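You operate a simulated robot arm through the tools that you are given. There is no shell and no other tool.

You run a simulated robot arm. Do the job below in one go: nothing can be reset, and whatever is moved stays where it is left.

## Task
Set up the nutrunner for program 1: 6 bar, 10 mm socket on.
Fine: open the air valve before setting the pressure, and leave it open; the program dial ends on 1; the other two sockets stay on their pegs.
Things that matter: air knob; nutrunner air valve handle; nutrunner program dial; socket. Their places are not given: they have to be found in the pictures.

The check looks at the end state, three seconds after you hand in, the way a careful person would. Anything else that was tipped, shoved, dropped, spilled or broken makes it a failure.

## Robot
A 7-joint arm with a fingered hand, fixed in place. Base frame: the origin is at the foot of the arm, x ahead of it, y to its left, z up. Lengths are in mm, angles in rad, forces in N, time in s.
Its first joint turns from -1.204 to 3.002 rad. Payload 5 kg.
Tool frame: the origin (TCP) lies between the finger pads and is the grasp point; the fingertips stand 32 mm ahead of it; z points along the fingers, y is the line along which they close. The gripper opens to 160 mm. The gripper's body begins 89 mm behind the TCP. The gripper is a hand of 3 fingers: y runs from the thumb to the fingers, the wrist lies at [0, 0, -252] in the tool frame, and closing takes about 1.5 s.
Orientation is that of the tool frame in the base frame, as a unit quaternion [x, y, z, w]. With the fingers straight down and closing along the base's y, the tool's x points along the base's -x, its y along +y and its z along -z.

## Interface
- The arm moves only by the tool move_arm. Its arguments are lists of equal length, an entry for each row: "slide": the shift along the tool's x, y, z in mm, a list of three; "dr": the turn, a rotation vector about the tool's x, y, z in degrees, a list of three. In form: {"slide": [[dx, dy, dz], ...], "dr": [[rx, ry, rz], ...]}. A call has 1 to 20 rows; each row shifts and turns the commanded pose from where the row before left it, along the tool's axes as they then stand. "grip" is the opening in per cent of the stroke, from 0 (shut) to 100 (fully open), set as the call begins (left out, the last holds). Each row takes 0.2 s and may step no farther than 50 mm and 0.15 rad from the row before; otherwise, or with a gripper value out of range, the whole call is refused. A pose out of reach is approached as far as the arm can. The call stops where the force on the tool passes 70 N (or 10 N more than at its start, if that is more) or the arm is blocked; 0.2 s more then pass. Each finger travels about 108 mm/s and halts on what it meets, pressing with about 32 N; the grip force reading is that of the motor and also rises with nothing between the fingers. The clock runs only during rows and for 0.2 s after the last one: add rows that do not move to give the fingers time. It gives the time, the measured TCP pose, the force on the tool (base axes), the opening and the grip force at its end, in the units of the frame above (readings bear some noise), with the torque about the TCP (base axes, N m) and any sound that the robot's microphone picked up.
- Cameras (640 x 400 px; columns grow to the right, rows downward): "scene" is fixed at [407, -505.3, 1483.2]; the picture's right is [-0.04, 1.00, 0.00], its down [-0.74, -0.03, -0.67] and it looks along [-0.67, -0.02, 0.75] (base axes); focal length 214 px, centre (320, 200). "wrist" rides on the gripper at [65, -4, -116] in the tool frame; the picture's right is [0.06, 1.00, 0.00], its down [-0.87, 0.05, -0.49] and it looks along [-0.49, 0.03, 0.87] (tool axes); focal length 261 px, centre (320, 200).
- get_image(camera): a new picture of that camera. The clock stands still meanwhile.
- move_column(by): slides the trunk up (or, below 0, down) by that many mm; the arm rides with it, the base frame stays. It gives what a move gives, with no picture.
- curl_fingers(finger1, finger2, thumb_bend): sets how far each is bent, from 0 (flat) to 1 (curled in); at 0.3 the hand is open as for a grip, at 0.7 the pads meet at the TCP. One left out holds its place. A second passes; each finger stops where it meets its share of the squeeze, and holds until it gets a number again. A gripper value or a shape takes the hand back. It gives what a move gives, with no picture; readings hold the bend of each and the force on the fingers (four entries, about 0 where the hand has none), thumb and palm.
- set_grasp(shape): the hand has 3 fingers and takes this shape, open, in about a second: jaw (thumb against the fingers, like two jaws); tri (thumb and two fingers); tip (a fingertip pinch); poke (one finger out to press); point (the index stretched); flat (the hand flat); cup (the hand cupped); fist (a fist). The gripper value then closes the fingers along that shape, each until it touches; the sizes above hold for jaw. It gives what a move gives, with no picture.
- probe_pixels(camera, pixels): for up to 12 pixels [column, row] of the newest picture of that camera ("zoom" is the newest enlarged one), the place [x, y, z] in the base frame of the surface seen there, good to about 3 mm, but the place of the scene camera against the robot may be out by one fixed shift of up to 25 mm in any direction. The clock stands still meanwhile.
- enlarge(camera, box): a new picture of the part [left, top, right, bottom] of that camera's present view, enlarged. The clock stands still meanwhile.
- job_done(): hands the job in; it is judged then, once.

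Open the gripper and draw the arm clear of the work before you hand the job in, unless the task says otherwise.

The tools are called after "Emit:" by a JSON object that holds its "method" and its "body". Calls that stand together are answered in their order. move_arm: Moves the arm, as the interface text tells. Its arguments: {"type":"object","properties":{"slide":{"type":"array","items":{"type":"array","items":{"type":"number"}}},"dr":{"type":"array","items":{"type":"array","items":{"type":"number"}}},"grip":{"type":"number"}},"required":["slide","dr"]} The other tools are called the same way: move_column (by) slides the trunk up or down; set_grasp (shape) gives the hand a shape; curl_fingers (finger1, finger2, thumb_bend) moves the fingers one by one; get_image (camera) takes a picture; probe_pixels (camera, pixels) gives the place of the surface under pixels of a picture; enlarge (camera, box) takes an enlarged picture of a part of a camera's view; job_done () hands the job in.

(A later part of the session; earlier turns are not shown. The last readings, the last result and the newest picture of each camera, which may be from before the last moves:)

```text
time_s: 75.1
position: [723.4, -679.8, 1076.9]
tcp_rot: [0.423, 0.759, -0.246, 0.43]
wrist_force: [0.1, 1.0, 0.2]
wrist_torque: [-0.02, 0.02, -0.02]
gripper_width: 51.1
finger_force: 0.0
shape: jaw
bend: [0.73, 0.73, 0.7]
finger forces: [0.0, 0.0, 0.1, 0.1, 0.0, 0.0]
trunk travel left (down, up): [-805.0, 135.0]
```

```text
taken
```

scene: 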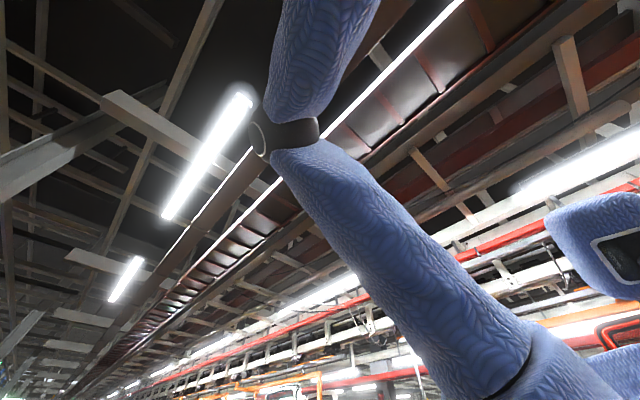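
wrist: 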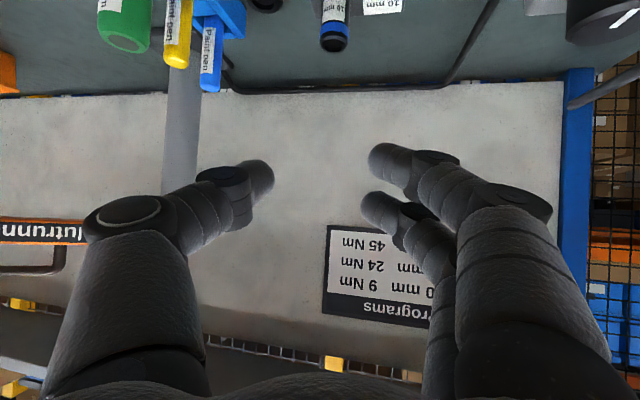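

Hand at az -59, 31° below horizontal works here. I lower the trunk 110 to look at the 10 mm socket (now at (335,20)) from pre-grasp.

Emit:
{"method": "move_column", "body": {"by": -110}}

Emit:
{"method": "get_image", "body": {"camera": "wrist"}}

Emit:
{"method": "enlarge", "body": {"camera": "wrist", "box": [230, 60, 430, 200]}}

```text
time_s: 76.5
position: [721.9, -680.3, 967.3]
tcp_rot: [0.424, 0.757, -0.246, 0.43]
wrist_force: [-0.2, -0.7, 0.1]
wrist_torque: [0.02, 0.02, -0.05]
gripper_width: 51.2
finger_force: 0.1
shape: jaw
bend: [0.73, 0.73, 0.7]
finger forces: [0.0, 0.0, 0.0, 0.0, 0.0, 0.1]
trunk travel left (down, up): [-695.0, 245.0]
```

```text
taken
```

wrist: 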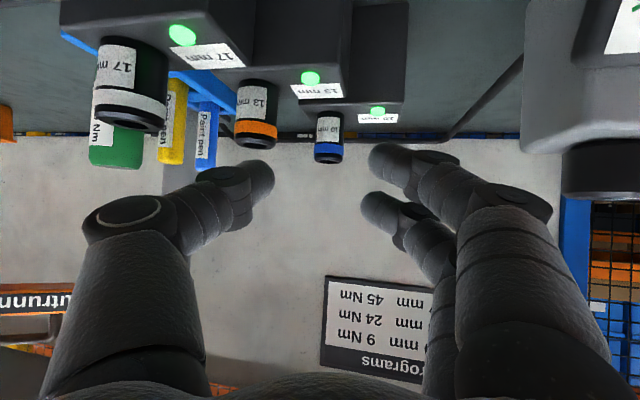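

```text
2.86 times, centred on (330, 130) of wrist
```

zoom: 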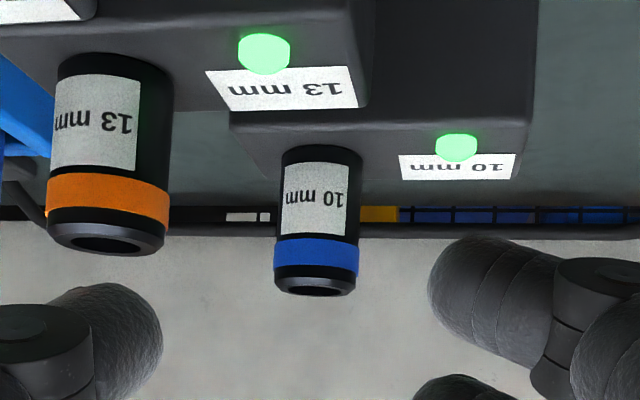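

I probe the 10 mm socket and its neighbours.

Emit:
{"method": "probe_pixels", "body": {"camera": "zoom", "pixels": [[315, 287], [280, 258], [352, 258], [315, 258], [315, 200], [318, 152], [320, 170], [110, 230], [110, 190], [480, 172], [250, 140], [300, 90]]}}

Emit:
{"method": "probe_pixels", "body": {"camera": "wrist", "pixels": [[130, 110], [100, 50], [610, 170], [610, 120], [265, 175], [375, 155], [370, 205]]}}

```text
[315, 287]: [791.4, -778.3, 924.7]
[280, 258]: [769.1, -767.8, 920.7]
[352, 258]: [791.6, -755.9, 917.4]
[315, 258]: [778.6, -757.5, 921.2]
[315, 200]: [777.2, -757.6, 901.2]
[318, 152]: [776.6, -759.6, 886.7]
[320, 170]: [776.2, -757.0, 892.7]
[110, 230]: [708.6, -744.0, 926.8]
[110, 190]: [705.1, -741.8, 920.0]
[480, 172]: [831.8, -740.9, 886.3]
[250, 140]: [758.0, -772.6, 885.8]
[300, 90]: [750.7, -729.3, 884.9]
```

```text
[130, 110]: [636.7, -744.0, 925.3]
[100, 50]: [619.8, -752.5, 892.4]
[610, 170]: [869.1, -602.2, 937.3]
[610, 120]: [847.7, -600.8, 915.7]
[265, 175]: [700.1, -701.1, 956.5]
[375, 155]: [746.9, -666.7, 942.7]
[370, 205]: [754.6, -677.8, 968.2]
```

The socket is only 40 mm tall: block top z≈886, socket top z≈926, ⌀≈28, axis ≈ (785,-768). To clear both the 13 mm socket and (later) the loop handle, I want the hand at az≈-88 with 30° slope; I raise 60 and test that yaw here.

Emit:
{"method": "move_column", "body": {"by": 60}}

Emit:
{"method": "move_arm", "body": {"slide": [[0, 0, 0], [0, 0, 0], [0, 0, 0], [0, 0, 0], [0, 0, 0]], "dr": [[6.24, 0, 3.7], [6.24, 0, 3.7], [6.24, 0, 3.7], [6.24, 0, 3.7], [0, 0, 0]]}}

```text
time_s: 77.5
position: [721.1, -679.5, 1025.8]
tcp_rot: [0.425, 0.758, -0.245, 0.429]
wrist_force: [0.2, 0.9, -0.7]
wrist_torque: [0.0, -0.03, -0.03]
gripper_width: 51.1
finger_force: 0.1
shape: jaw
bend: [0.73, 0.73, 0.7]
finger forces: [0.1, 0.0, 0.1, 0.0, 0.0, 0.0]
trunk travel left (down, up): [-755.0, 185.0]
```

```text
time_s: 78.7
position: [720.4, -679.8, 1027.1]
tcp_rot: [0.601, 0.626, -0.347, 0.356]
wrist_force: [-0.3, 1.0, 0.3]
wrist_torque: [-0.01, -0.04, 0.01]
gripper_width: 51.1
finger_force: 0.1
shape: jaw
bend: [0.73, 0.73, 0.7]
finger forces: [0.0, 0.1, 0.0, 0.0, 0.0, 0.1]
trunk travel left (down, up): [-755.0, 185.0]
```

Az -88 is reachable here. I try shifting +x by 60 toward the socket line in small steps.

Emit:
{"method": "move_arm", "body": {"slide": [[0, 15, 0], [0, 15, 0], [0, 15, 0], [0, 15, 0], [0, 0, 0]], "dr": [[0, 0, 0], [0, 0, 0], [0, 0, 0], [0, 0, 0], [0, 0, 0]]}}

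Emit:
{"method": "get_image", "body": {"camera": "wrist"}}

```text
time_s: 79.9
position: [777.9, -687.3, 1027.9]
tcp_rot: [0.602, 0.628, -0.343, 0.355]
wrist_force: [-0.3, 0.0, -0.3]
wrist_torque: [0.0, -0.04, -0.02]
gripper_width: 51.5
finger_force: 0.0
shape: jaw
bend: [0.73, 0.73, 0.7]
finger forces: [0.0, 0.0, 0.0, 0.0, 0.0, 0.1]
out of reach, approached as far as the arm can: row 3, 4
trunk travel left (down, up): [-755.0, 185.0]
```

```text
taken
```

wrist: 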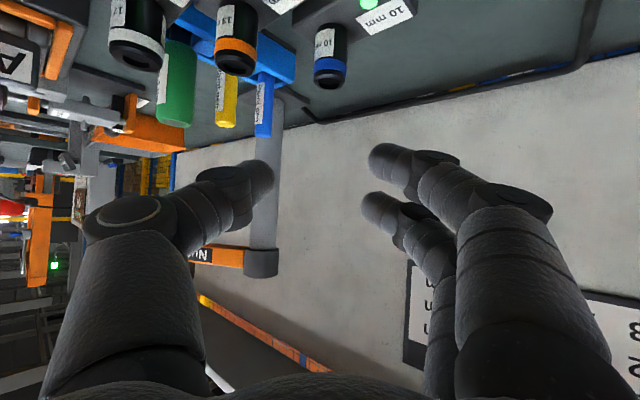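

This is at a joint limit around x≈765. I back off 30, raise the arm 100 relative to the trunk, lower the trunk 100, and see if +x then works.

Emit:
{"method": "move_arm", "body": {"slide": [[0, -15, 0], [0, -15, 0], [-28.8, 0, -16.8], [-28.8, 0, -16.8], [-28.8, 0, -16.8], [0, 0, 0]], "dr": [[0, 0, 0], [0, 0, 0], [0, 0, 0], [0, 0, 0], [0, 0, 0], [0, 0, 0]]}}

Emit:
{"method": "move_column", "body": {"by": -100}}

Emit:
{"method": "move_arm", "body": {"slide": [[0, 15, 0], [0, 15, 0], [0, 15, 0], [0, 0, 0]], "dr": [[0, 0, 0], [0, 0, 0], [0, 0, 0], [0, 0, 0]]}}

```text
time_s: 81.3
position: [747.7, -696.1, 1127.8]
tcp_rot: [0.601, 0.628, -0.344, 0.355]
wrist_force: [0.2, 0.2, 0.0]
wrist_torque: [-0.02, -0.01, -0.04]
gripper_width: 51.2
finger_force: 0.1
shape: jaw
bend: [0.73, 0.73, 0.7]
finger forces: [0.0, 0.0, 0.0, 0.0, 0.0, 0.0]
out of reach, approached as far as the arm can: row 5
trunk travel left (down, up): [-755.0, 185.0]
```

```text
time_s: 82.7
position: [746.7, -695.2, 1028.7]
tcp_rot: [0.602, 0.628, -0.343, 0.354]
wrist_force: [-0.1, 0.6, -0.2]
wrist_torque: [0.02, 0.0, -0.02]
gripper_width: 50.8
finger_force: 0.0
shape: jaw
bend: [0.73, 0.73, 0.7]
finger forces: [0.0, 0.0, 0.1, 0.0, 0.0, 0.0]
trunk travel left (down, up): [-655.0, 285.0]
```

```text
time_s: 83.7
position: [789.5, -701.0, 1027.0]
tcp_rot: [0.602, 0.629, -0.34, 0.355]
wrist_force: [-1.0, -0.4, 0.9]
wrist_torque: [0.02, -0.01, -0.01]
gripper_width: 51.3
finger_force: 0.1
shape: jaw
bend: [0.73, 0.73, 0.7]
finger forces: [0.0, 0.0, 0.1, 0.1, 0.0, 0.0]
out of reach, approached as far as the arm can: row 2, 3
trunk travel left (down, up): [-655.0, 285.0]
```

The limit eases as the hand goes further out (-y drift). The actual pick pose has y≈-751, so I move outward to (785,-752,1010) above the socket, for a vertical descent.

Emit:
{"method": "move_arm", "body": {"slide": [[-5.5, -2, 26], [-5.5, -2, 26], [0, 0, 0]], "dr": [[0, 0, 0], [0, 0, 0], [0, 0, 0]]}}

Emit:
{"method": "get_image", "body": {"camera": "wrist"}}

```text
time_s: 84.5
position: [788.8, -749.9, 1009.8]
tcp_rot: [0.6, 0.628, -0.344, 0.356]
wrist_force: [-0.2, 0.4, -0.5]
wrist_torque: [0.02, -0.02, -0.02]
gripper_width: 51.1
finger_force: 0.0
shape: jaw
bend: [0.73, 0.73, 0.7]
finger forces: [0.0, 0.1, 0.0, 0.0, 0.0, 0.1]
trunk travel left (down, up): [-655.0, 285.0]
```

```text
taken
```

wrist: 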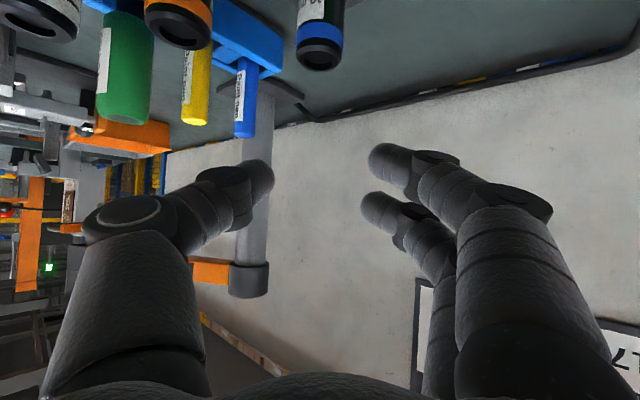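

Reachable. I probe the socket's rim and the neighbouring pens from here for the final alignment.

Emit:
{"method": "enlarge", "body": {"camera": "wrist", "box": [240, 0, 400, 100]}}

Emit:
{"method": "probe_pixels", "body": {"camera": "wrist", "pixels": [[299, 45], [342, 45], [320, 35], [320, 45], [320, 66], [320, 10], [180, 30], [240, 120], [258, 60], [195, 115], [125, 110], [265, 175]]}}

```text
4.00 times, centred on (320, 50) of wrist
```

zoom: 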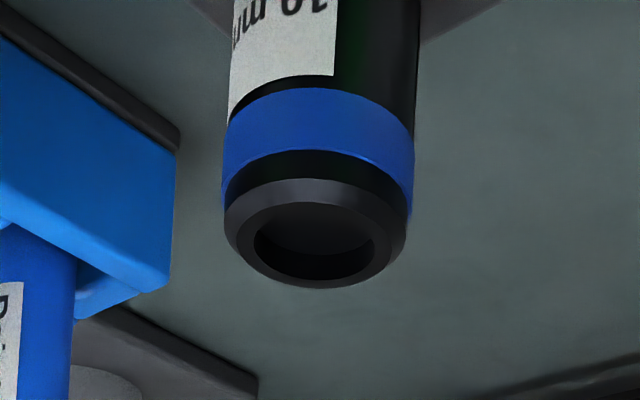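

```text
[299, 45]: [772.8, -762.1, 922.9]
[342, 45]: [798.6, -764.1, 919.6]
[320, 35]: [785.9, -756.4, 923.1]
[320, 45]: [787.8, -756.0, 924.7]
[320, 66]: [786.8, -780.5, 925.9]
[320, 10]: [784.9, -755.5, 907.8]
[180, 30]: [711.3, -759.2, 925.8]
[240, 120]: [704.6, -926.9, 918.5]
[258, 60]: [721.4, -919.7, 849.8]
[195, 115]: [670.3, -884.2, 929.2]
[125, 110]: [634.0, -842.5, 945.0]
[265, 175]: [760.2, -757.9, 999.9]
```

Socket axis ≈ (786,-769), and it lines up with picture column 320. Since the two fingers are stacked vertically in this posture, I look at whether the "tip" pinch shape is slimmer.

Emit:
{"method": "set_grasp", "body": {"shape": "tip"}}

Emit:
{"method": "get_image", "body": {"camera": "wrist"}}

```text
time_s: 85.3
position: [790.3, -750.4, 1010.8]
tcp_rot: [0.601, 0.629, -0.343, 0.355]
wrist_force: [0.2, 0.3, 0.4]
wrist_torque: [0.0, -0.01, 0.0]
gripper_width: 159.7
finger_force: 0.0
shape: tip
bend: [0.3, 0.3, 0.3]
finger forces: [0.1, 0.0, 0.0, 0.0, 0.0, 0.0]
trunk travel left (down, up): [-655.0, 285.0]
```

```text
taken
```

wrist: 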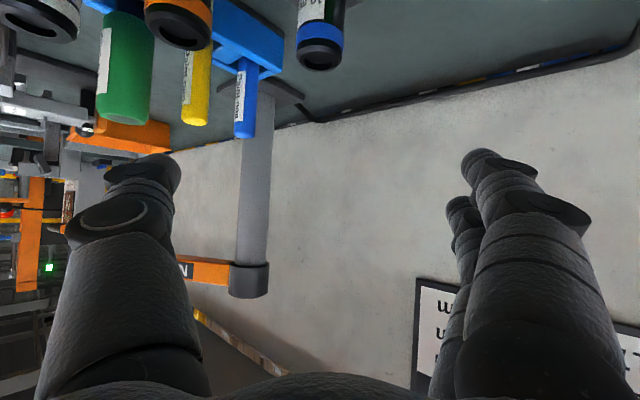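

I close the tip shape partway (grip 32) to compare its geometry.

Emit:
{"method": "move_arm", "body": {"slide": [[0, 0, 0], [0, 0, 0], [0, 0, 0], [0, 0, 0], [0, 0, 0], [0, 0, 0]], "dr": [[0, 0, 0], [0, 0, 0], [0, 0, 0], [0, 0, 0], [0, 0, 0], [0, 0, 0]], "grip": 30}}

Emit:
{"method": "get_image", "body": {"camera": "wrist"}}

Emit:
{"method": "probe_pixels", "body": {"camera": "wrist", "pixels": [[265, 175], [250, 165], [250, 185], [375, 150], [385, 165], [370, 205], [380, 220], [365, 195]]}}

```text
time_s: 86.8
position: [789.5, -749.8, 1010.0]
tcp_rot: [0.601, 0.629, -0.343, 0.356]
wrist_force: [-0.4, 0.1, 0.7]
wrist_torque: [0.05, 0.01, 0.0]
gripper_width: 48.6
finger_force: 0.1
shape: tip
bend: [0.73, 0.73, 0.7]
finger forces: [0.0, 0.0, 0.0, 0.0, 0.0, 0.0]
trunk travel left (down, up): [-655.0, 285.0]
```

```text
taken
```

wrist: 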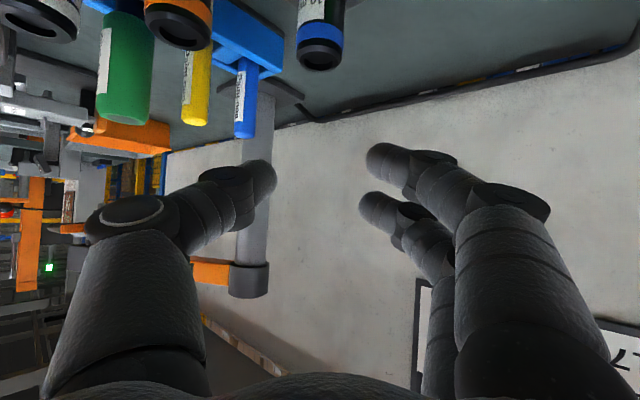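

```text
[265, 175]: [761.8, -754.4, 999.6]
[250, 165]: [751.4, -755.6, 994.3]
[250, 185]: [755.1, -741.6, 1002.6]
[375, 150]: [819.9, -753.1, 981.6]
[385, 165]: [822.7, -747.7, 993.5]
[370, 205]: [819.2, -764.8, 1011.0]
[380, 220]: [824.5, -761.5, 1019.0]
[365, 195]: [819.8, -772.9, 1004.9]
```

The tip shape has the same finger layout, so I go back to jaw. Plan: hand as it is (30° slope, az -88), grip the socket ~17 mm below its top, about 25 mm ahead of the TCP; I centre in x/y and narrow the opening to ~42 mm above the socket.

Emit:
{"method": "set_grasp", "body": {"shape": "jaw"}}

Emit:
{"method": "move_arm", "body": {"slide": [[1.2, -3.8, -2], [0, 0, 0], [0, 0, 0], [0, 0, 0], [0, 0, 0], [0, 0, 0]], "dr": [[0, 0, 0], [0, 0, 0], [0, 0, 0], [0, 0, 0], [0, 0, 0], [0, 0, 0]], "grip": 27}}

Emit:
{"method": "move_column", "body": {"by": -45}}

Emit:
{"method": "get_image", "body": {"camera": "wrist"}}

```text
time_s: 87.7
position: [789.6, -751.5, 1011.5]
tcp_rot: [0.601, 0.629, -0.343, 0.355]
wrist_force: [0.5, -1.0, -0.7]
wrist_torque: [0.02, 0.02, 0.0]
gripper_width: 159.8
finger_force: 0.1
shape: jaw
bend: [0.3, 0.3, 0.3]
finger forces: [0.0, 0.1, 0.1, 0.1, 0.0, 0.0]
trunk travel left (down, up): [-655.0, 285.0]
```

```text
time_s: 89.0
position: [786.3, -749.1, 1009.2]
tcp_rot: [0.6, 0.629, -0.343, 0.356]
wrist_force: [0.0, 0.1, -0.2]
wrist_torque: [0.01, -0.02, 0.04]
gripper_width: 43.6
finger_force: 0.0
shape: jaw
bend: [0.73, 0.73, 0.7]
finger forces: [0.1, 0.0, 0.0, 0.0, 0.0, 0.1]
trunk travel left (down, up): [-655.0, 285.0]
```

```text
time_s: 89.9
position: [785.5, -747.0, 965.8]
tcp_rot: [0.601, 0.628, -0.344, 0.355]
wrist_force: [-0.2, -0.4, 0.2]
wrist_torque: [-0.04, 0.02, 0.01]
gripper_width: 43.7
finger_force: 0.0
shape: jaw
bend: [0.73, 0.73, 0.7]
finger forces: [0.0, 0.1, 0.1, 0.0, 0.1, 0.0]
trunk travel left (down, up): [-610.0, 330.0]
```

```text
taken
```

wrist: 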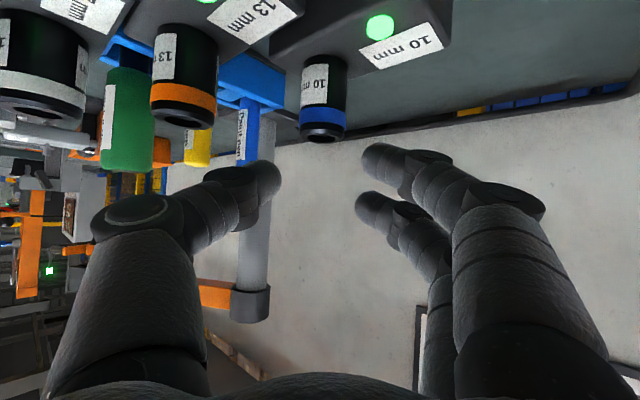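

The socket (323,125) is centred between thumb and fingers. I lower 32 mm and look again.

Emit:
{"method": "move_column", "body": {"by": -32}}

Emit:
{"method": "get_image", "body": {"camera": "wrist"}}

Emit:
{"method": "enlarge", "body": {"camera": "wrist", "box": [220, 80, 420, 240]}}

```text
time_s: 90.7
position: [784.8, -746.8, 934.0]
tcp_rot: [0.6, 0.628, -0.343, 0.356]
wrist_force: [-0.1, 0.2, -0.3]
wrist_torque: [-0.01, 0.01, -0.01]
gripper_width: 43.9
finger_force: 0.0
shape: jaw
bend: [0.73, 0.73, 0.7]
finger forces: [0.0, 0.0, 0.0, 0.0, 0.0, 0.1]
trunk travel left (down, up): [-578.0, 362.0]
```

```text
taken
```

wrist: 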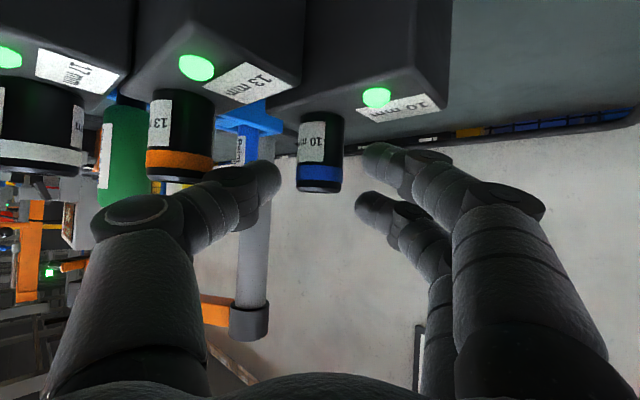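

```text
2.50 times, centred on (320, 160) of wrist
```

zoom: 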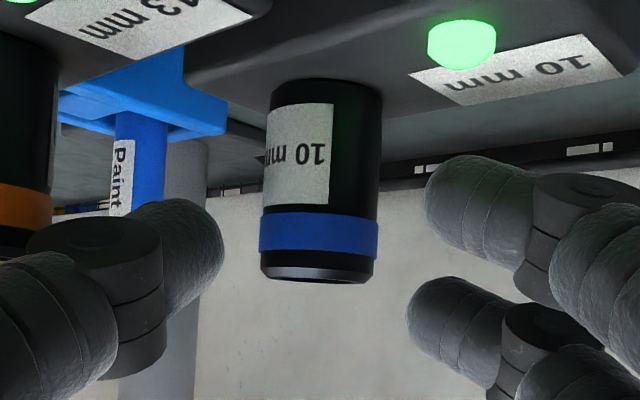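

Lower finger (zoom (475,215)) still has a little room above the block. I lower 7 mm, then 4 mm more, watching the force.

Emit:
{"method": "move_column", "body": {"by": -7}}

Emit:
{"method": "move_column", "body": {"by": -4}}

Emit:
{"method": "enlarge", "body": {"camera": "wrist", "box": [220, 80, 420, 240]}}

```text
time_s: 91.3
position: [785.8, -748.5, 927.6]
tcp_rot: [0.601, 0.628, -0.344, 0.355]
wrist_force: [0.2, 0.0, -1.1]
wrist_torque: [0.03, 0.0, 0.01]
gripper_width: 43.9
finger_force: 0.1
shape: jaw
bend: [0.73, 0.73, 0.7]
finger forces: [0.1, 0.0, 0.0, 0.0, 0.0, 0.0]
trunk travel left (down, up): [-571.0, 369.0]
```

```text
time_s: 91.8
position: [785.5, -747.9, 923.3]
tcp_rot: [0.601, 0.628, -0.344, 0.355]
wrist_force: [1.1, -0.6, 0.2]
wrist_torque: [-0.01, 0.01, -0.01]
gripper_width: 43.7
finger_force: 0.1
shape: jaw
bend: [0.73, 0.73, 0.7]
finger forces: [0.0, 0.0, 0.0, 0.0, 0.0, 0.0]
trunk travel left (down, up): [-567.0, 373.0]
```

```text
2.50 times, centred on (320, 160) of wrist
```

zoom: 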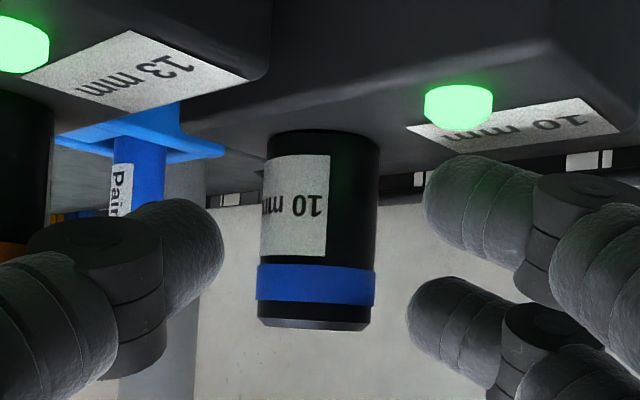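

Projected onto the socket (rows 130–330 = z 886–926), the lower finger would touch at z≈903, thumb ≈911, upper finger ≈925 — a bit high. I lower 5 mm more.

Emit:
{"method": "move_column", "body": {"by": -5}}

Emit:
{"method": "enlarge", "body": {"camera": "wrist", "box": [220, 80, 420, 240]}}

```text
time_s: 92.3
position: [785.8, -749.3, 921.3]
tcp_rot: [0.601, 0.627, -0.343, 0.357]
wrist_force: [1.1, -4.0, 16.8]
wrist_torque: [-0.43, -0.59, -0.1]
gripper_width: 44.2
finger_force: 0.0
shape: jaw
bend: [0.74, 0.73, 0.7]
finger forces: [16.0, 0.0, 0.0, 0.1, 0.0, 0.0]
trunk travel left (down, up): [-562.0, 378.0]
```

```text
2.50 times, centred on (320, 160) of wrist
```

zoom: 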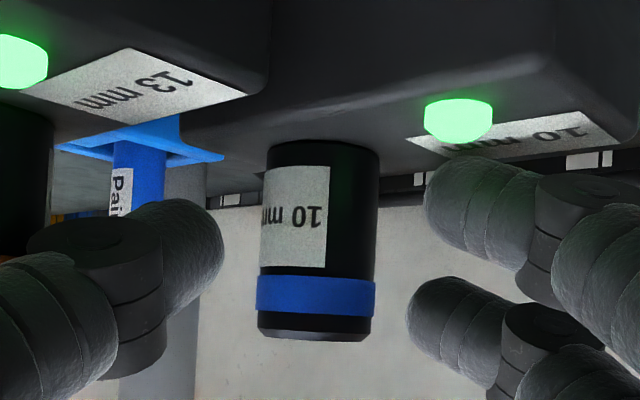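

The lower finger touched the block top (16 N). I raise 2 mm to free it, then close on the socket.

Emit:
{"method": "move_column", "body": {"by": 2.5}}

Emit:
{"method": "move_arm", "body": {"slide": [[0, 0, 0], [0, 0, 0], [0, 0, 0], [0, 0, 0], [0, 0, 0]], "dr": [[0, 0, 0], [0, 0, 0], [0, 0, 0], [0, 0, 0], [0, 0, 0]], "grip": 8}}

Emit:
{"method": "get_image", "body": {"camera": "wrist"}}

Emit:
{"method": "enlarge", "body": {"camera": "wrist", "box": [220, 80, 420, 240]}}

```text
time_s: 92.8
position: [784.9, -747.1, 920.0]
tcp_rot: [0.601, 0.629, -0.343, 0.355]
wrist_force: [1.6, -4.1, 9.4]
wrist_torque: [-0.26, -0.32, -0.08]
gripper_width: 43.5
finger_force: 0.1
shape: jaw
bend: [0.73, 0.73, 0.7]
finger forces: [9.1, 0.1, 0.0, 0.0, 0.0, 0.0]
trunk travel left (down, up): [-565.0, 375.0]
```

```text
time_s: 94.0
position: [784.7, -747.1, 919.3]
tcp_rot: [0.6, 0.629, -0.343, 0.356]
wrist_force: [1.2, 0.0, 1.3]
wrist_torque: [0.01, 0.02, 0.0]
gripper_width: 21.1
finger_force: 31.6
shape: jaw
bend: [0.74, 0.72, 0.7]
finger forces: [10.0, 16.4, 0.1, 0.0, 27.0, 0.1]
trunk travel left (down, up): [-565.0, 375.0]
```

```text
taken
```

wrist: 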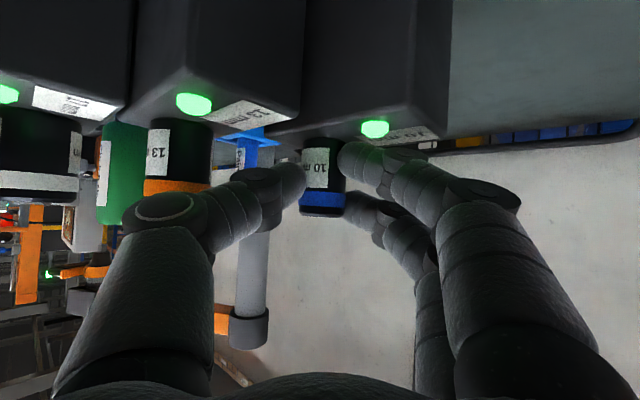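

```text
2.50 times, centred on (320, 160) of wrist
```

zoom: 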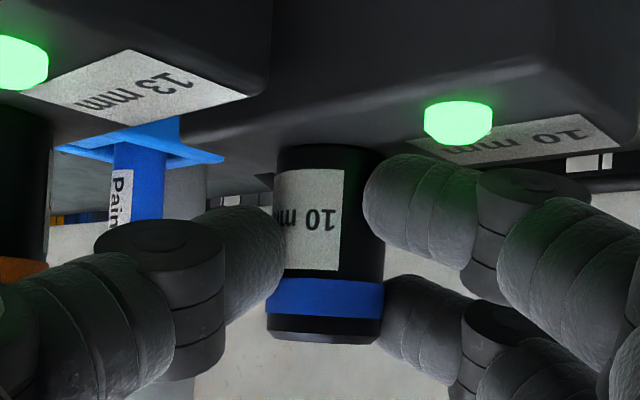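

All three fingers hold the socket (10/16/27 N). I lift straight up with the trunk, first 15 mm.

Emit:
{"method": "move_column", "body": {"by": 15}}

Emit:
{"method": "enlarge", "body": {"camera": "wrist", "box": [220, 80, 420, 240]}}

```text
time_s: 94.7
position: [787.0, -747.2, 933.5]
tcp_rot: [0.602, 0.628, -0.343, 0.354]
wrist_force: [0.7, -0.2, -0.9]
wrist_torque: [-0.03, 0.03, 0.02]
gripper_width: 21.2
finger_force: 31.9
shape: jaw
bend: [0.74, 0.72, 0.7]
finger forces: [9.9, 16.5, 0.1, 0.0, 26.7, 0.0]
trunk travel left (down, up): [-580.0, 360.0]
```

```text
2.50 times, centred on (320, 160) of wrist
```

zoom: 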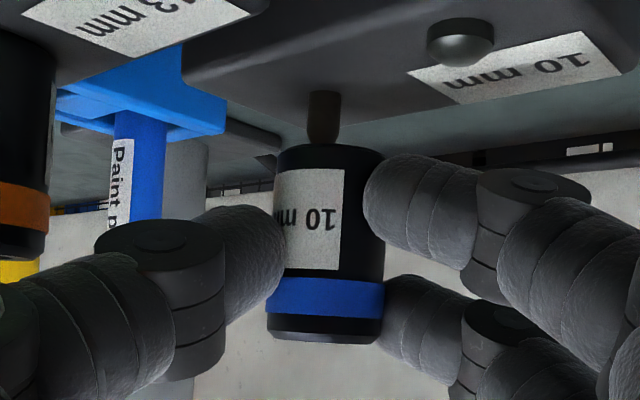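

The socket is off its peg (bare peg visible, lamp off) and sits firmly in the hand. I lift another 145 mm.

Emit:
{"method": "move_column", "body": {"by": 145}}

Emit:
{"method": "get_image", "body": {"camera": "wrist"}}

```text
time_s: 96.4
position: [786.0, -747.9, 1079.7]
tcp_rot: [0.601, 0.629, -0.343, 0.355]
wrist_force: [0.6, 0.7, -0.4]
wrist_torque: [0.06, 0.03, -0.02]
gripper_width: 21.2
finger_force: 32.1
shape: jaw
bend: [0.74, 0.72, 0.7]
finger forces: [9.9, 16.4, 0.1, 0.0, 26.7, 0.1]
trunk travel left (down, up): [-725.0, 215.0]
```

```text
taken
```

wrist: 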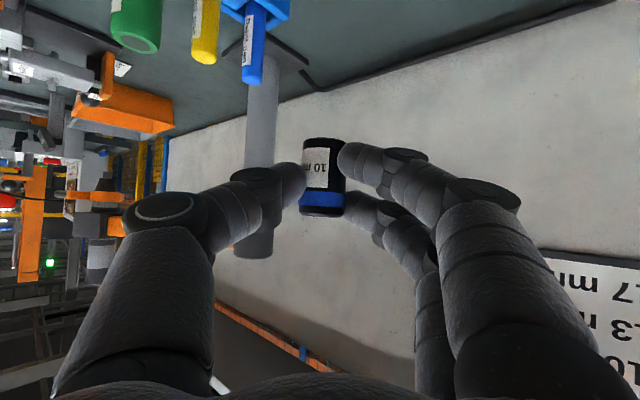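

Held securely. I carry it along -x to about (390,-900,1087), well clear of the post.

Emit:
{"method": "move_arm", "body": {"slide": [[-5.4, -28.8, 8.2], [-5.4, -28.8, 8.2], [-5.4, -28.8, 8.2], [-5.4, -28.8, 8.2], [-5.4, -28.8, 8.2], [-5.4, -28.8, 8.2], [-5.4, -28.8, 8.2], [-5.4, -28.8, 8.2], [-5.4, -28.8, 8.2], [-5.4, -28.8, 8.2], [-5.4, -28.8, 8.2], [-5.4, -28.8, 8.2], [-5.4, -28.8, 8.2], [-5.4, -28.8, 8.2], [0, 0, 0]], "dr": [[0, 0, 0], [0, 0, 0], [0, 0, 0], [0, 0, 0], [0, 0, 0], [0, 0, 0], [0, 0, 0], [0, 0, 0], [0, 0, 0], [0, 0, 0], [0, 0, 0], [0, 0, 0], [0, 0, 0], [0, 0, 0], [0, 0, 0]]}}

Emit:
{"method": "get_image", "body": {"camera": "wrist"}}

```text
time_s: 99.6
position: [388.8, -903.3, 1086.8]
tcp_rot: [0.601, 0.628, -0.344, 0.356]
wrist_force: [0.0, -0.2, -0.4]
wrist_torque: [-0.02, 0.02, -0.01]
gripper_width: 21.0
finger_force: 31.9
shape: jaw
bend: [0.74, 0.72, 0.7]
finger forces: [9.9, 16.6, 0.0, 0.0, 26.8, 0.0]
trunk travel left (down, up): [-725.0, 215.0]
```

```text
taken
```

wrist: 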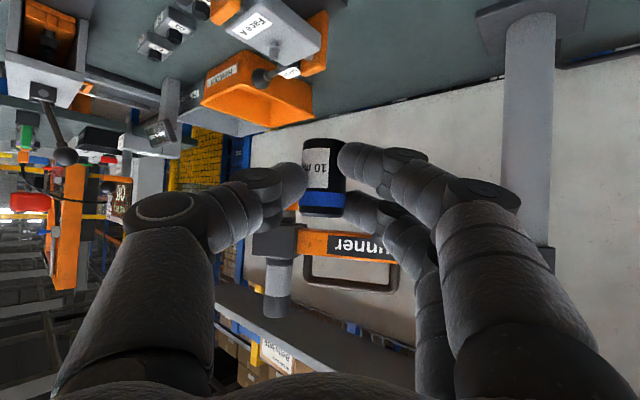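

Next I yaw 26° clockwise (hand to az≈-114, away from the loop handle and matching the square) and lower the trunk ~72 mm.

Emit:
{"method": "move_arm", "body": {"slide": [[0, 0, 0], [0, 0, 0], [0, 0, 0], [0, 0, 0], [0, 0, 0]], "dr": [[5.58, 0.03, 3.34], [5.58, 0.03, 3.34], [5.58, 0.03, 3.34], [5.58, 0.03, 3.34], [0, 0, 0]]}}

Emit:
{"method": "move_column", "body": {"by": -72}}

Emit:
{"method": "get_image", "body": {"camera": "wrist"}}

```text
time_s: 100.8
position: [386.8, -902.5, 1087.1]
tcp_rot: [0.727, 0.476, -0.415, 0.269]
wrist_force: [-0.9, -0.2, -0.9]
wrist_torque: [0.04, -0.01, 0.0]
gripper_width: 20.7
finger_force: 32.1
shape: jaw
bend: [0.74, 0.72, 0.7]
finger forces: [9.6, 16.8, 0.0, 0.0, 27.0, 0.0]
trunk travel left (down, up): [-725.0, 215.0]
```

```text
time_s: 101.9
position: [388.5, -902.4, 1016.3]
tcp_rot: [0.728, 0.476, -0.414, 0.268]
wrist_force: [-0.1, 0.7, -0.3]
wrist_torque: [0.01, -0.02, -0.03]
gripper_width: 20.4
finger_force: 32.2
shape: jaw
bend: [0.74, 0.72, 0.7]
finger forces: [9.6, 16.8, 0.0, 0.0, 27.0, 0.0]
trunk travel left (down, up): [-653.0, 287.0]
```

```text
taken
```

wrist: 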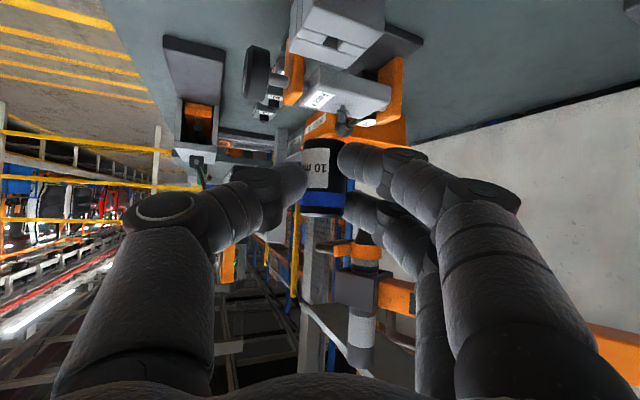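

Pose good (az -114). I move in to (390,-1090,1013), still ~110 mm short of the drive.

Emit:
{"method": "move_arm", "body": {"slide": [[-17, 15.4, 29.6], [-17, 15.4, 29.6], [-17, 15.4, 29.6], [-17, 15.4, 29.6], [-17, 15.4, 29.6], [0, 0, 0]], "dr": [[0, 0, 0], [0, 0, 0], [0, 0, 0], [0, 0, 0], [0, 0, 0], [0, 0, 0]]}}

Emit:
{"method": "get_image", "body": {"camera": "wrist"}}

```text
time_s: 103.3
position: [388.8, -1089.1, 1012.4]
tcp_rot: [0.727, 0.477, -0.414, 0.27]
wrist_force: [-0.3, 0.0, -0.6]
wrist_torque: [0.02, 0.01, -0.01]
gripper_width: 20.8
finger_force: 32.5
shape: jaw
bend: [0.74, 0.72, 0.7]
finger forces: [9.7, 16.7, 0.0, 0.0, 26.8, 0.1]
trunk travel left (down, up): [-653.0, 287.0]
```

```text
taken
```

wrist: 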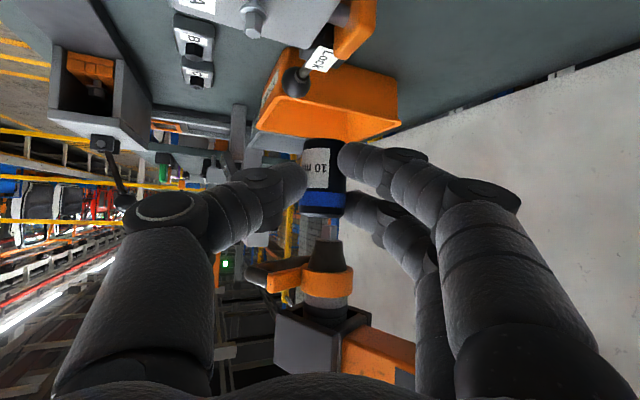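

The nose is at (328,257), right behind the socket. I zoom to compare socket and drive axes.

Emit:
{"method": "enlarge", "body": {"camera": "wrist", "box": [240, 120, 420, 320]}}

Emit:
{"method": "probe_pixels", "body": {"camera": "wrist", "pixels": [[322, 208], [305, 200], [342, 200], [323, 150], [328, 255], [312, 260], [343, 260], [327, 235], [290, 275], [260, 275], [327, 290], [327, 228]]}}

```text
2.00 times, centred on (330, 220) of wrist
```

zoom: 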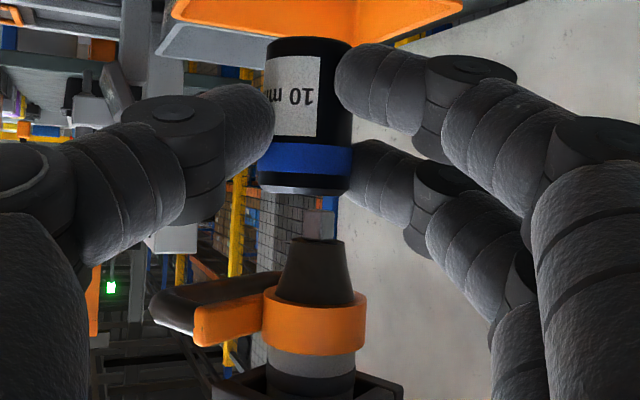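

```text
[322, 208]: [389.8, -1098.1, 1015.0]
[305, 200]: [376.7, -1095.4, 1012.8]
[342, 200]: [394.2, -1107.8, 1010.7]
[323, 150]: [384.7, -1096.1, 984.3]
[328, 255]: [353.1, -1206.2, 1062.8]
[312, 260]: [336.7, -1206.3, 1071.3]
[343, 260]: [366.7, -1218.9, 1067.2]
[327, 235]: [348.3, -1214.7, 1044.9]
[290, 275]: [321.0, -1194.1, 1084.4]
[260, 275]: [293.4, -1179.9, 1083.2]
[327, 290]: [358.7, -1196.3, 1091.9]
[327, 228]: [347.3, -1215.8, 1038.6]
```

Socket axis ≈ (379.5,-1108.5), drive axis ≈ (346.5,-1221.5), so the shift is (-33,-113) at constant height (socket top ~1018, drive end ~1033). I go two thirds of the way and check.

Emit:
{"method": "move_arm", "body": {"slide": [[-10, 2.57, 16.7], [-10, 2.57, 16.7], [-10, 2.57, 16.7], [-10, 2.57, 16.7], [0, 0, 0]], "dr": [[0, 0, 0], [0, 0, 0], [0, 0, 0], [0, 0, 0], [0, 0, 0]]}}

Emit:
{"method": "get_image", "body": {"camera": "wrist"}}

Emit:
{"method": "enlarge", "body": {"camera": "wrist", "box": [240, 120, 420, 320]}}

```text
time_s: 104.5
position: [368.4, -1165.8, 1012.1]
tcp_rot: [0.727, 0.477, -0.414, 0.269]
wrist_force: [-0.1, 0.5, -0.9]
wrist_torque: [0.01, -0.02, 0.0]
gripper_width: 20.8
finger_force: 31.9
shape: jaw
bend: [0.74, 0.72, 0.7]
finger forces: [9.7, 16.8, 0.1, 0.0, 26.8, 0.0]
trunk travel left (down, up): [-653.0, 287.0]
```

```text
taken
```

wrist: 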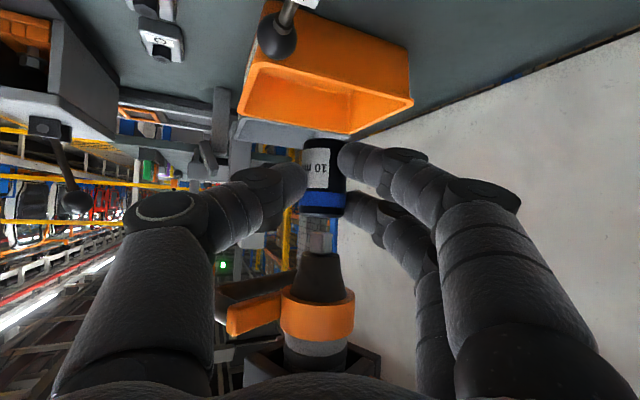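

```text
2.00 times, centred on (330, 220) of wrist
```

zoom: 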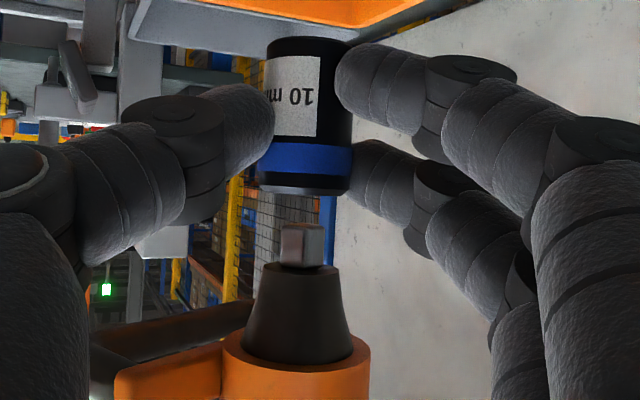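

The drive square at zoom (301,243) is now close behind the socket's top edge. I probe again for the remaining offset.

Emit:
{"method": "probe_pixels", "body": {"camera": "zoom", "pixels": [[301, 235], [301, 255], [285, 245], [315, 245], [297, 300], [265, 320], [335, 320], [297, 340], [304, 165], [304, 90], [270, 165], [340, 165]]}}

```text
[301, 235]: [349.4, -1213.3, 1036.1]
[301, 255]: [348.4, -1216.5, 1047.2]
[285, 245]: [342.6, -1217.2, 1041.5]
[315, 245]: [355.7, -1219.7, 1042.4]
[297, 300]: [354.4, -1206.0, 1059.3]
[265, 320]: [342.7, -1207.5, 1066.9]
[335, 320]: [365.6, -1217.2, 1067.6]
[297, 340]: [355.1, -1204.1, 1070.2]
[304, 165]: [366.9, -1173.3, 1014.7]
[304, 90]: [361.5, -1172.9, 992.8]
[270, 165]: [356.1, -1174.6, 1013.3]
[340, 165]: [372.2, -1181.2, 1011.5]
```

Remaining horizontal shift is (-12.4,-36.0). I complete it under the drive.

Emit:
{"method": "move_arm", "body": {"slide": [[-6.5, 1.1, 10.9], [-6.5, 1.1, 10.8], [-6.5, 1, 10.8], [0, 0, 0], [0, 0, 0]], "dr": [[0, 0, 0], [0, 0, 0], [0, 0, 0], [0, 0, 0], [0, 0, 0]]}}

Emit:
{"method": "get_image", "body": {"camera": "wrist"}}

Emit:
{"method": "enlarge", "body": {"camera": "wrist", "box": [240, 120, 420, 320]}}

```text
time_s: 105.7
position: [355.4, -1201.3, 1012.4]
tcp_rot: [0.727, 0.476, -0.415, 0.269]
wrist_force: [-0.1, -0.1, 0.0]
wrist_torque: [0.03, 0.0, 0.02]
gripper_width: 20.8
finger_force: 31.8
shape: jaw
bend: [0.74, 0.72, 0.7]
finger forces: [9.6, 16.6, 0.0, 0.0, 26.8, 0.0]
trunk travel left (down, up): [-653.0, 287.0]
```

```text
taken
```

wrist: 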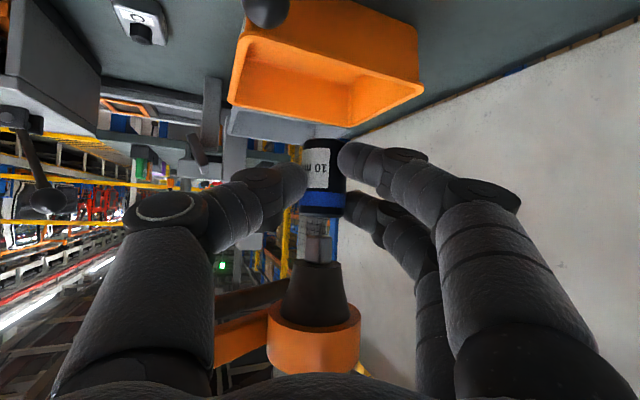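

```text
2.00 times, centred on (330, 220) of wrist
```

zoom: 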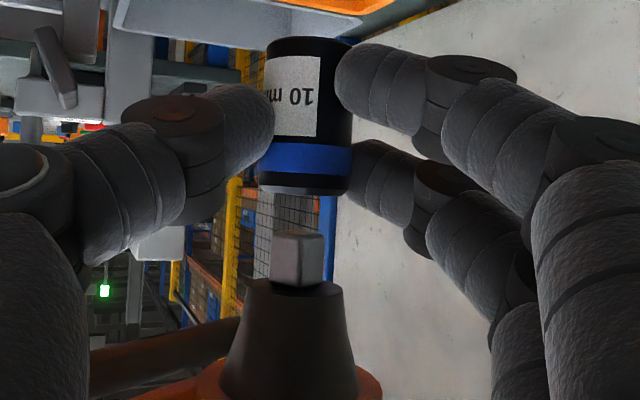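

Laterally (allowing for the camera's 0.05 roll) and in depth the socket and drive line up; gap ≈12 mm. I raise 9 mm with the arm and check.

Emit:
{"method": "move_arm", "body": {"slide": [[-3.9, 0, -2.3], [-3.9, 0, -2.3], [0, 0, 0]], "dr": [[0, 0, 0], [0, 0, 0], [0, 0, 0]]}}

Emit:
{"method": "enlarge", "body": {"camera": "wrist", "box": [260, 140, 400, 280]}}

```text
time_s: 106.5
position: [356.5, -1201.7, 1021.7]
tcp_rot: [0.727, 0.477, -0.414, 0.27]
wrist_force: [0.3, 0.2, -0.6]
wrist_torque: [0.02, -0.03, 0.01]
gripper_width: 20.7
finger_force: 32.0
shape: jaw
bend: [0.74, 0.72, 0.7]
finger forces: [9.7, 16.6, 0.0, 0.0, 26.9, 0.0]
trunk travel left (down, up): [-653.0, 287.0]
```

```text
2.86 times, centred on (330, 210) of wrist
```

zoom: 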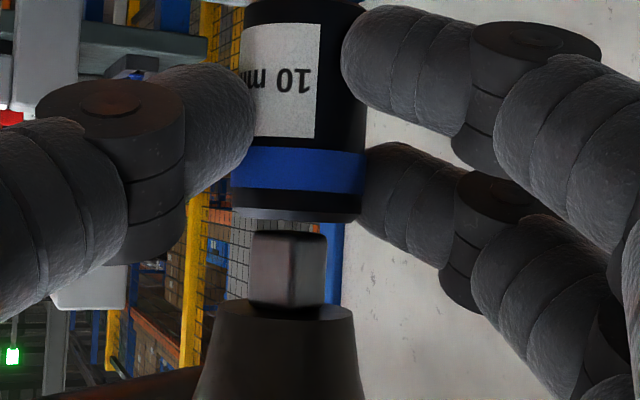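

About 3 mm gap remains; the drive (centre 288) is ~1.5 mm left of the socket axis. I probe depth once more.

Emit:
{"method": "probe_pixels", "body": {"camera": "zoom", "pixels": [[288, 245], [288, 260], [288, 280], [262, 265], [318, 265], [284, 330], [284, 350], [284, 380], [297, 195], [297, 170], [297, 120], [297, 60]]}}

```text
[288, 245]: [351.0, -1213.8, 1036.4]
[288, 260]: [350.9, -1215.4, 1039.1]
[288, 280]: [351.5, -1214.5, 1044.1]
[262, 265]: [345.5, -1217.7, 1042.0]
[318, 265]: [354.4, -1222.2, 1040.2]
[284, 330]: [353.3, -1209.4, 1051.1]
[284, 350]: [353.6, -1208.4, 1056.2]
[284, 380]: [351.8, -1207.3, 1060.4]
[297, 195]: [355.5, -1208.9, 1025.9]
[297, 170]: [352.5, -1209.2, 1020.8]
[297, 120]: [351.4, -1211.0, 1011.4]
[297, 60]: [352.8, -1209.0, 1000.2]
```

Depth agrees within ~1 mm. I nudge -1 mm along tool y and raise 6 mm, watching the force.

Emit:
{"method": "move_arm", "body": {"slide": [[0, -1.2, 0], [-2.57, 0, -1.54], [-2.57, 0, -1.54], [0, 0, 0]], "dr": [[0, 0, 0], [0, 0, 0], [0, 0, 0], [0, 0, 0]]}}

Emit:
{"method": "enlarge", "body": {"camera": "wrist", "box": [260, 140, 400, 280]}}

```text
time_s: 107.5
position: [355.3, -1203.5, 1023.6]
tcp_rot: [0.727, 0.478, -0.413, 0.269]
wrist_force: [-0.2, 1.8, -18.9]
wrist_torque: [0.41, -0.16, 0.01]
gripper_width: 20.3
finger_force: 31.9
shape: jaw
bend: [0.74, 0.72, 0.7]
finger forces: [9.9, 15.6, 0.0, 0.0, 25.6, 0.1]
trunk travel left (down, up): [-653.0, 287.0]
```

```text
2.86 times, centred on (330, 210) of wrist
```

zoom: 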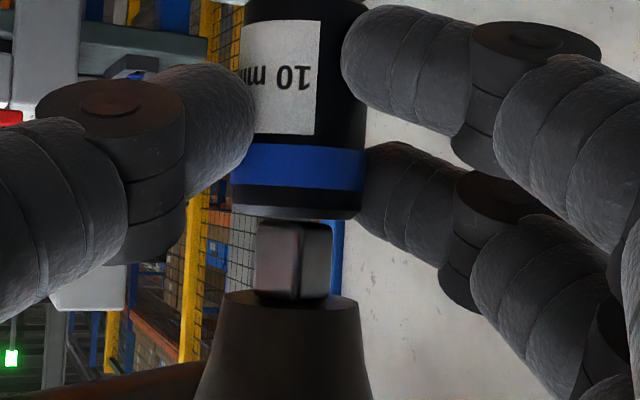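

Contact: 19 N downward, and the square has turned a little. I zoom in closely to judge how rim and square meet.

Emit:
{"method": "enlarge", "body": {"camera": "wrist", "box": [295, 195, 355, 255]}}

Emit:
{"method": "get_image", "body": {"camera": "wrist"}}

```text
6.67 times, centred on (325, 225) of wrist
```

zoom: 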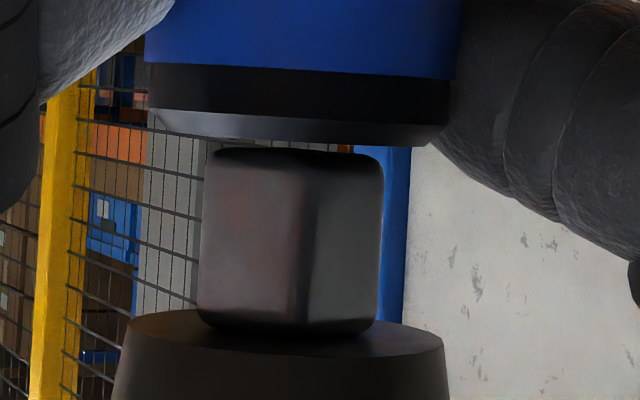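

```text
taken
```

wrist: 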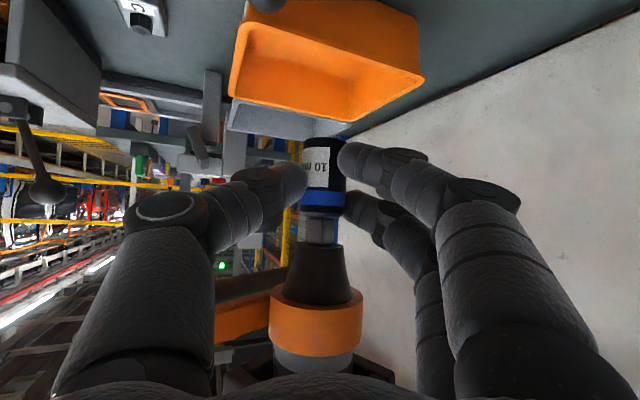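

I check whether the spindle itself is turning: wait briefly and look again.

Emit:
{"method": "move_arm", "body": {"slide": [[0, 0, 0], [0, 0, 0], [0, 0, 0]], "dr": [[0, 0, 0], [0, 0, 0], [0, 0, 0]]}}

Emit:
{"method": "enlarge", "body": {"camera": "wrist", "box": [295, 195, 355, 255]}}

```text
time_s: 108.3
position: [356.0, -1202.8, 1024.6]
tcp_rot: [0.728, 0.477, -0.414, 0.267]
wrist_force: [1.8, 2.5, -25.4]
wrist_torque: [0.51, -0.21, 0.06]
gripper_width: 20.3
finger_force: 31.8
shape: jaw
bend: [0.74, 0.72, 0.7]
finger forces: [10.3, 15.1, 0.1, 0.1, 25.1, 0.0]
trunk travel left (down, up): [-653.0, 287.0]
```

```text
6.67 times, centred on (325, 225) of wrist
```

zoom: 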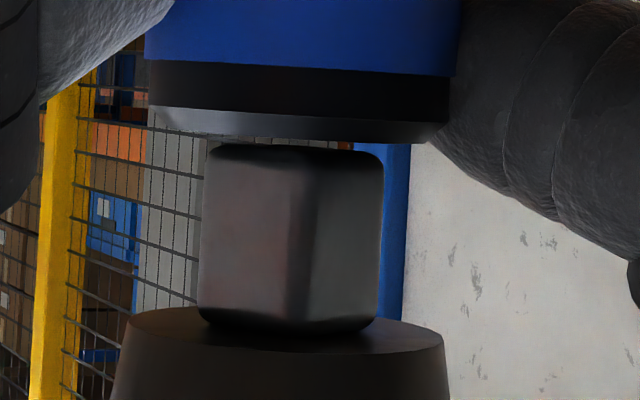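

The contact force acts exactly on the socket axis (torque/force = (-8,-20) mm from TCP), so it is centred and just needs more push or a turn. I push up 2 mm more and watch.

Emit:
{"method": "move_arm", "body": {"slide": [[-0.86, 0, -0.51], [-0.86, 0, -0.51], [0, 0, 0], [0, 0, 0]], "dr": [[0, 0, 0], [0, 0, 0], [0, 0, 0], [0, 0, 0]]}}

Emit:
{"method": "enlarge", "body": {"camera": "wrist", "box": [295, 185, 355, 255]}}

```text
time_s: 109.3
position: [356.5, -1202.8, 1025.8]
tcp_rot: [0.728, 0.478, -0.413, 0.267]
wrist_force: [1.4, 2.0, -32.9]
wrist_torque: [0.68, -0.27, -0.01]
gripper_width: 19.8
finger_force: 32.1
shape: jaw
bend: [0.74, 0.72, 0.7]
finger forces: [10.5, 14.6, 0.0, 0.0, 24.6, 0.0]
trunk travel left (down, up): [-653.0, 287.0]
```

```text
5.71 times, centred on (325, 220) of wrist
```

zoom: 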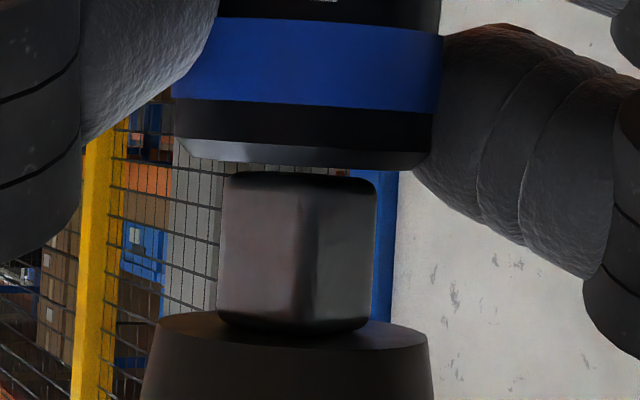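

Force rose to 33 N without entering, yet centred, so the square may need angular alignment. I ease off ~2 mm and rotate the socket about its own axis in 5° steps under light pressure.

Emit:
{"method": "move_arm", "body": {"slide": [[1.5, 0, 0.9], [0, 1.92, 0], [0, 1.92, 0], [0, 0, 0]], "dr": [[0, 0, 0], [4.29, 0, 2.57], [4.29, 0, 2.57], [0, 0, 0]]}}

Emit:
{"method": "enlarge", "body": {"camera": "wrist", "box": [285, 185, 365, 265]}}

```text
time_s: 110.0
position: [383.7, -1197.1, 1060.4]
tcp_rot: [0.783, 0.415, -0.383, 0.262]
wrist_force: [5.4, 6.1, -8.0]
wrist_torque: [-0.57, 0.62, 0.39]
gripper_width: 10.7
finger_force: 32.2
shape: jaw
bend: [0.76, 0.74, 0.73]
finger forces: [0.1, 9.6, 0.0, 0.1, 0.0, 0.0]
trunk travel left (down, up): [-653.0, 287.0]
stopped in row 3: the force on the tool passed its limit at 162 N (the readings are from after the stop); the commanded pose is now the measured one
```

```text
5.00 times, centred on (325, 225) of wrist
```

zoom: 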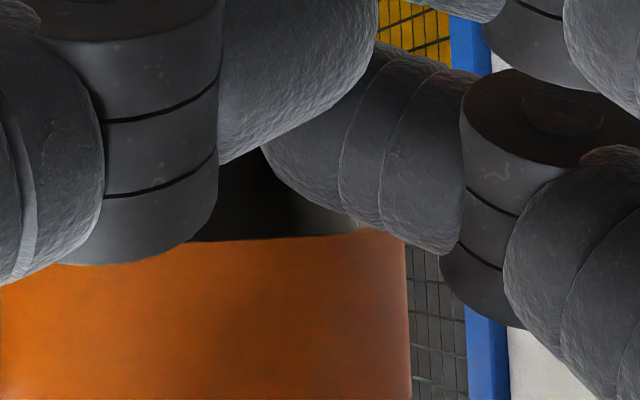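

The arm lurched to (384,-1197,1060) with a force spike; the grip width dropped. I look immediately where the socket is.

Emit:
{"method": "get_image", "body": {"camera": "wrist"}}

```text
taken
```

wrist: 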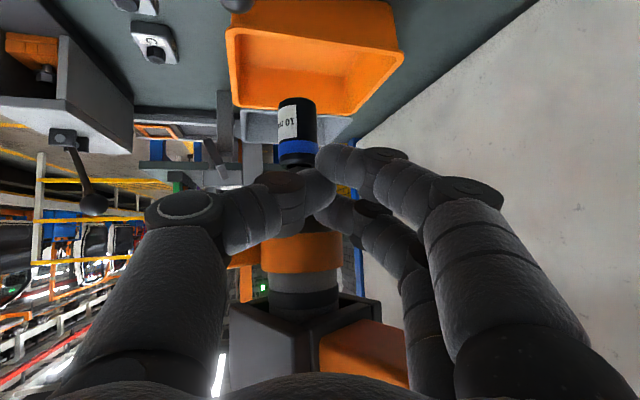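

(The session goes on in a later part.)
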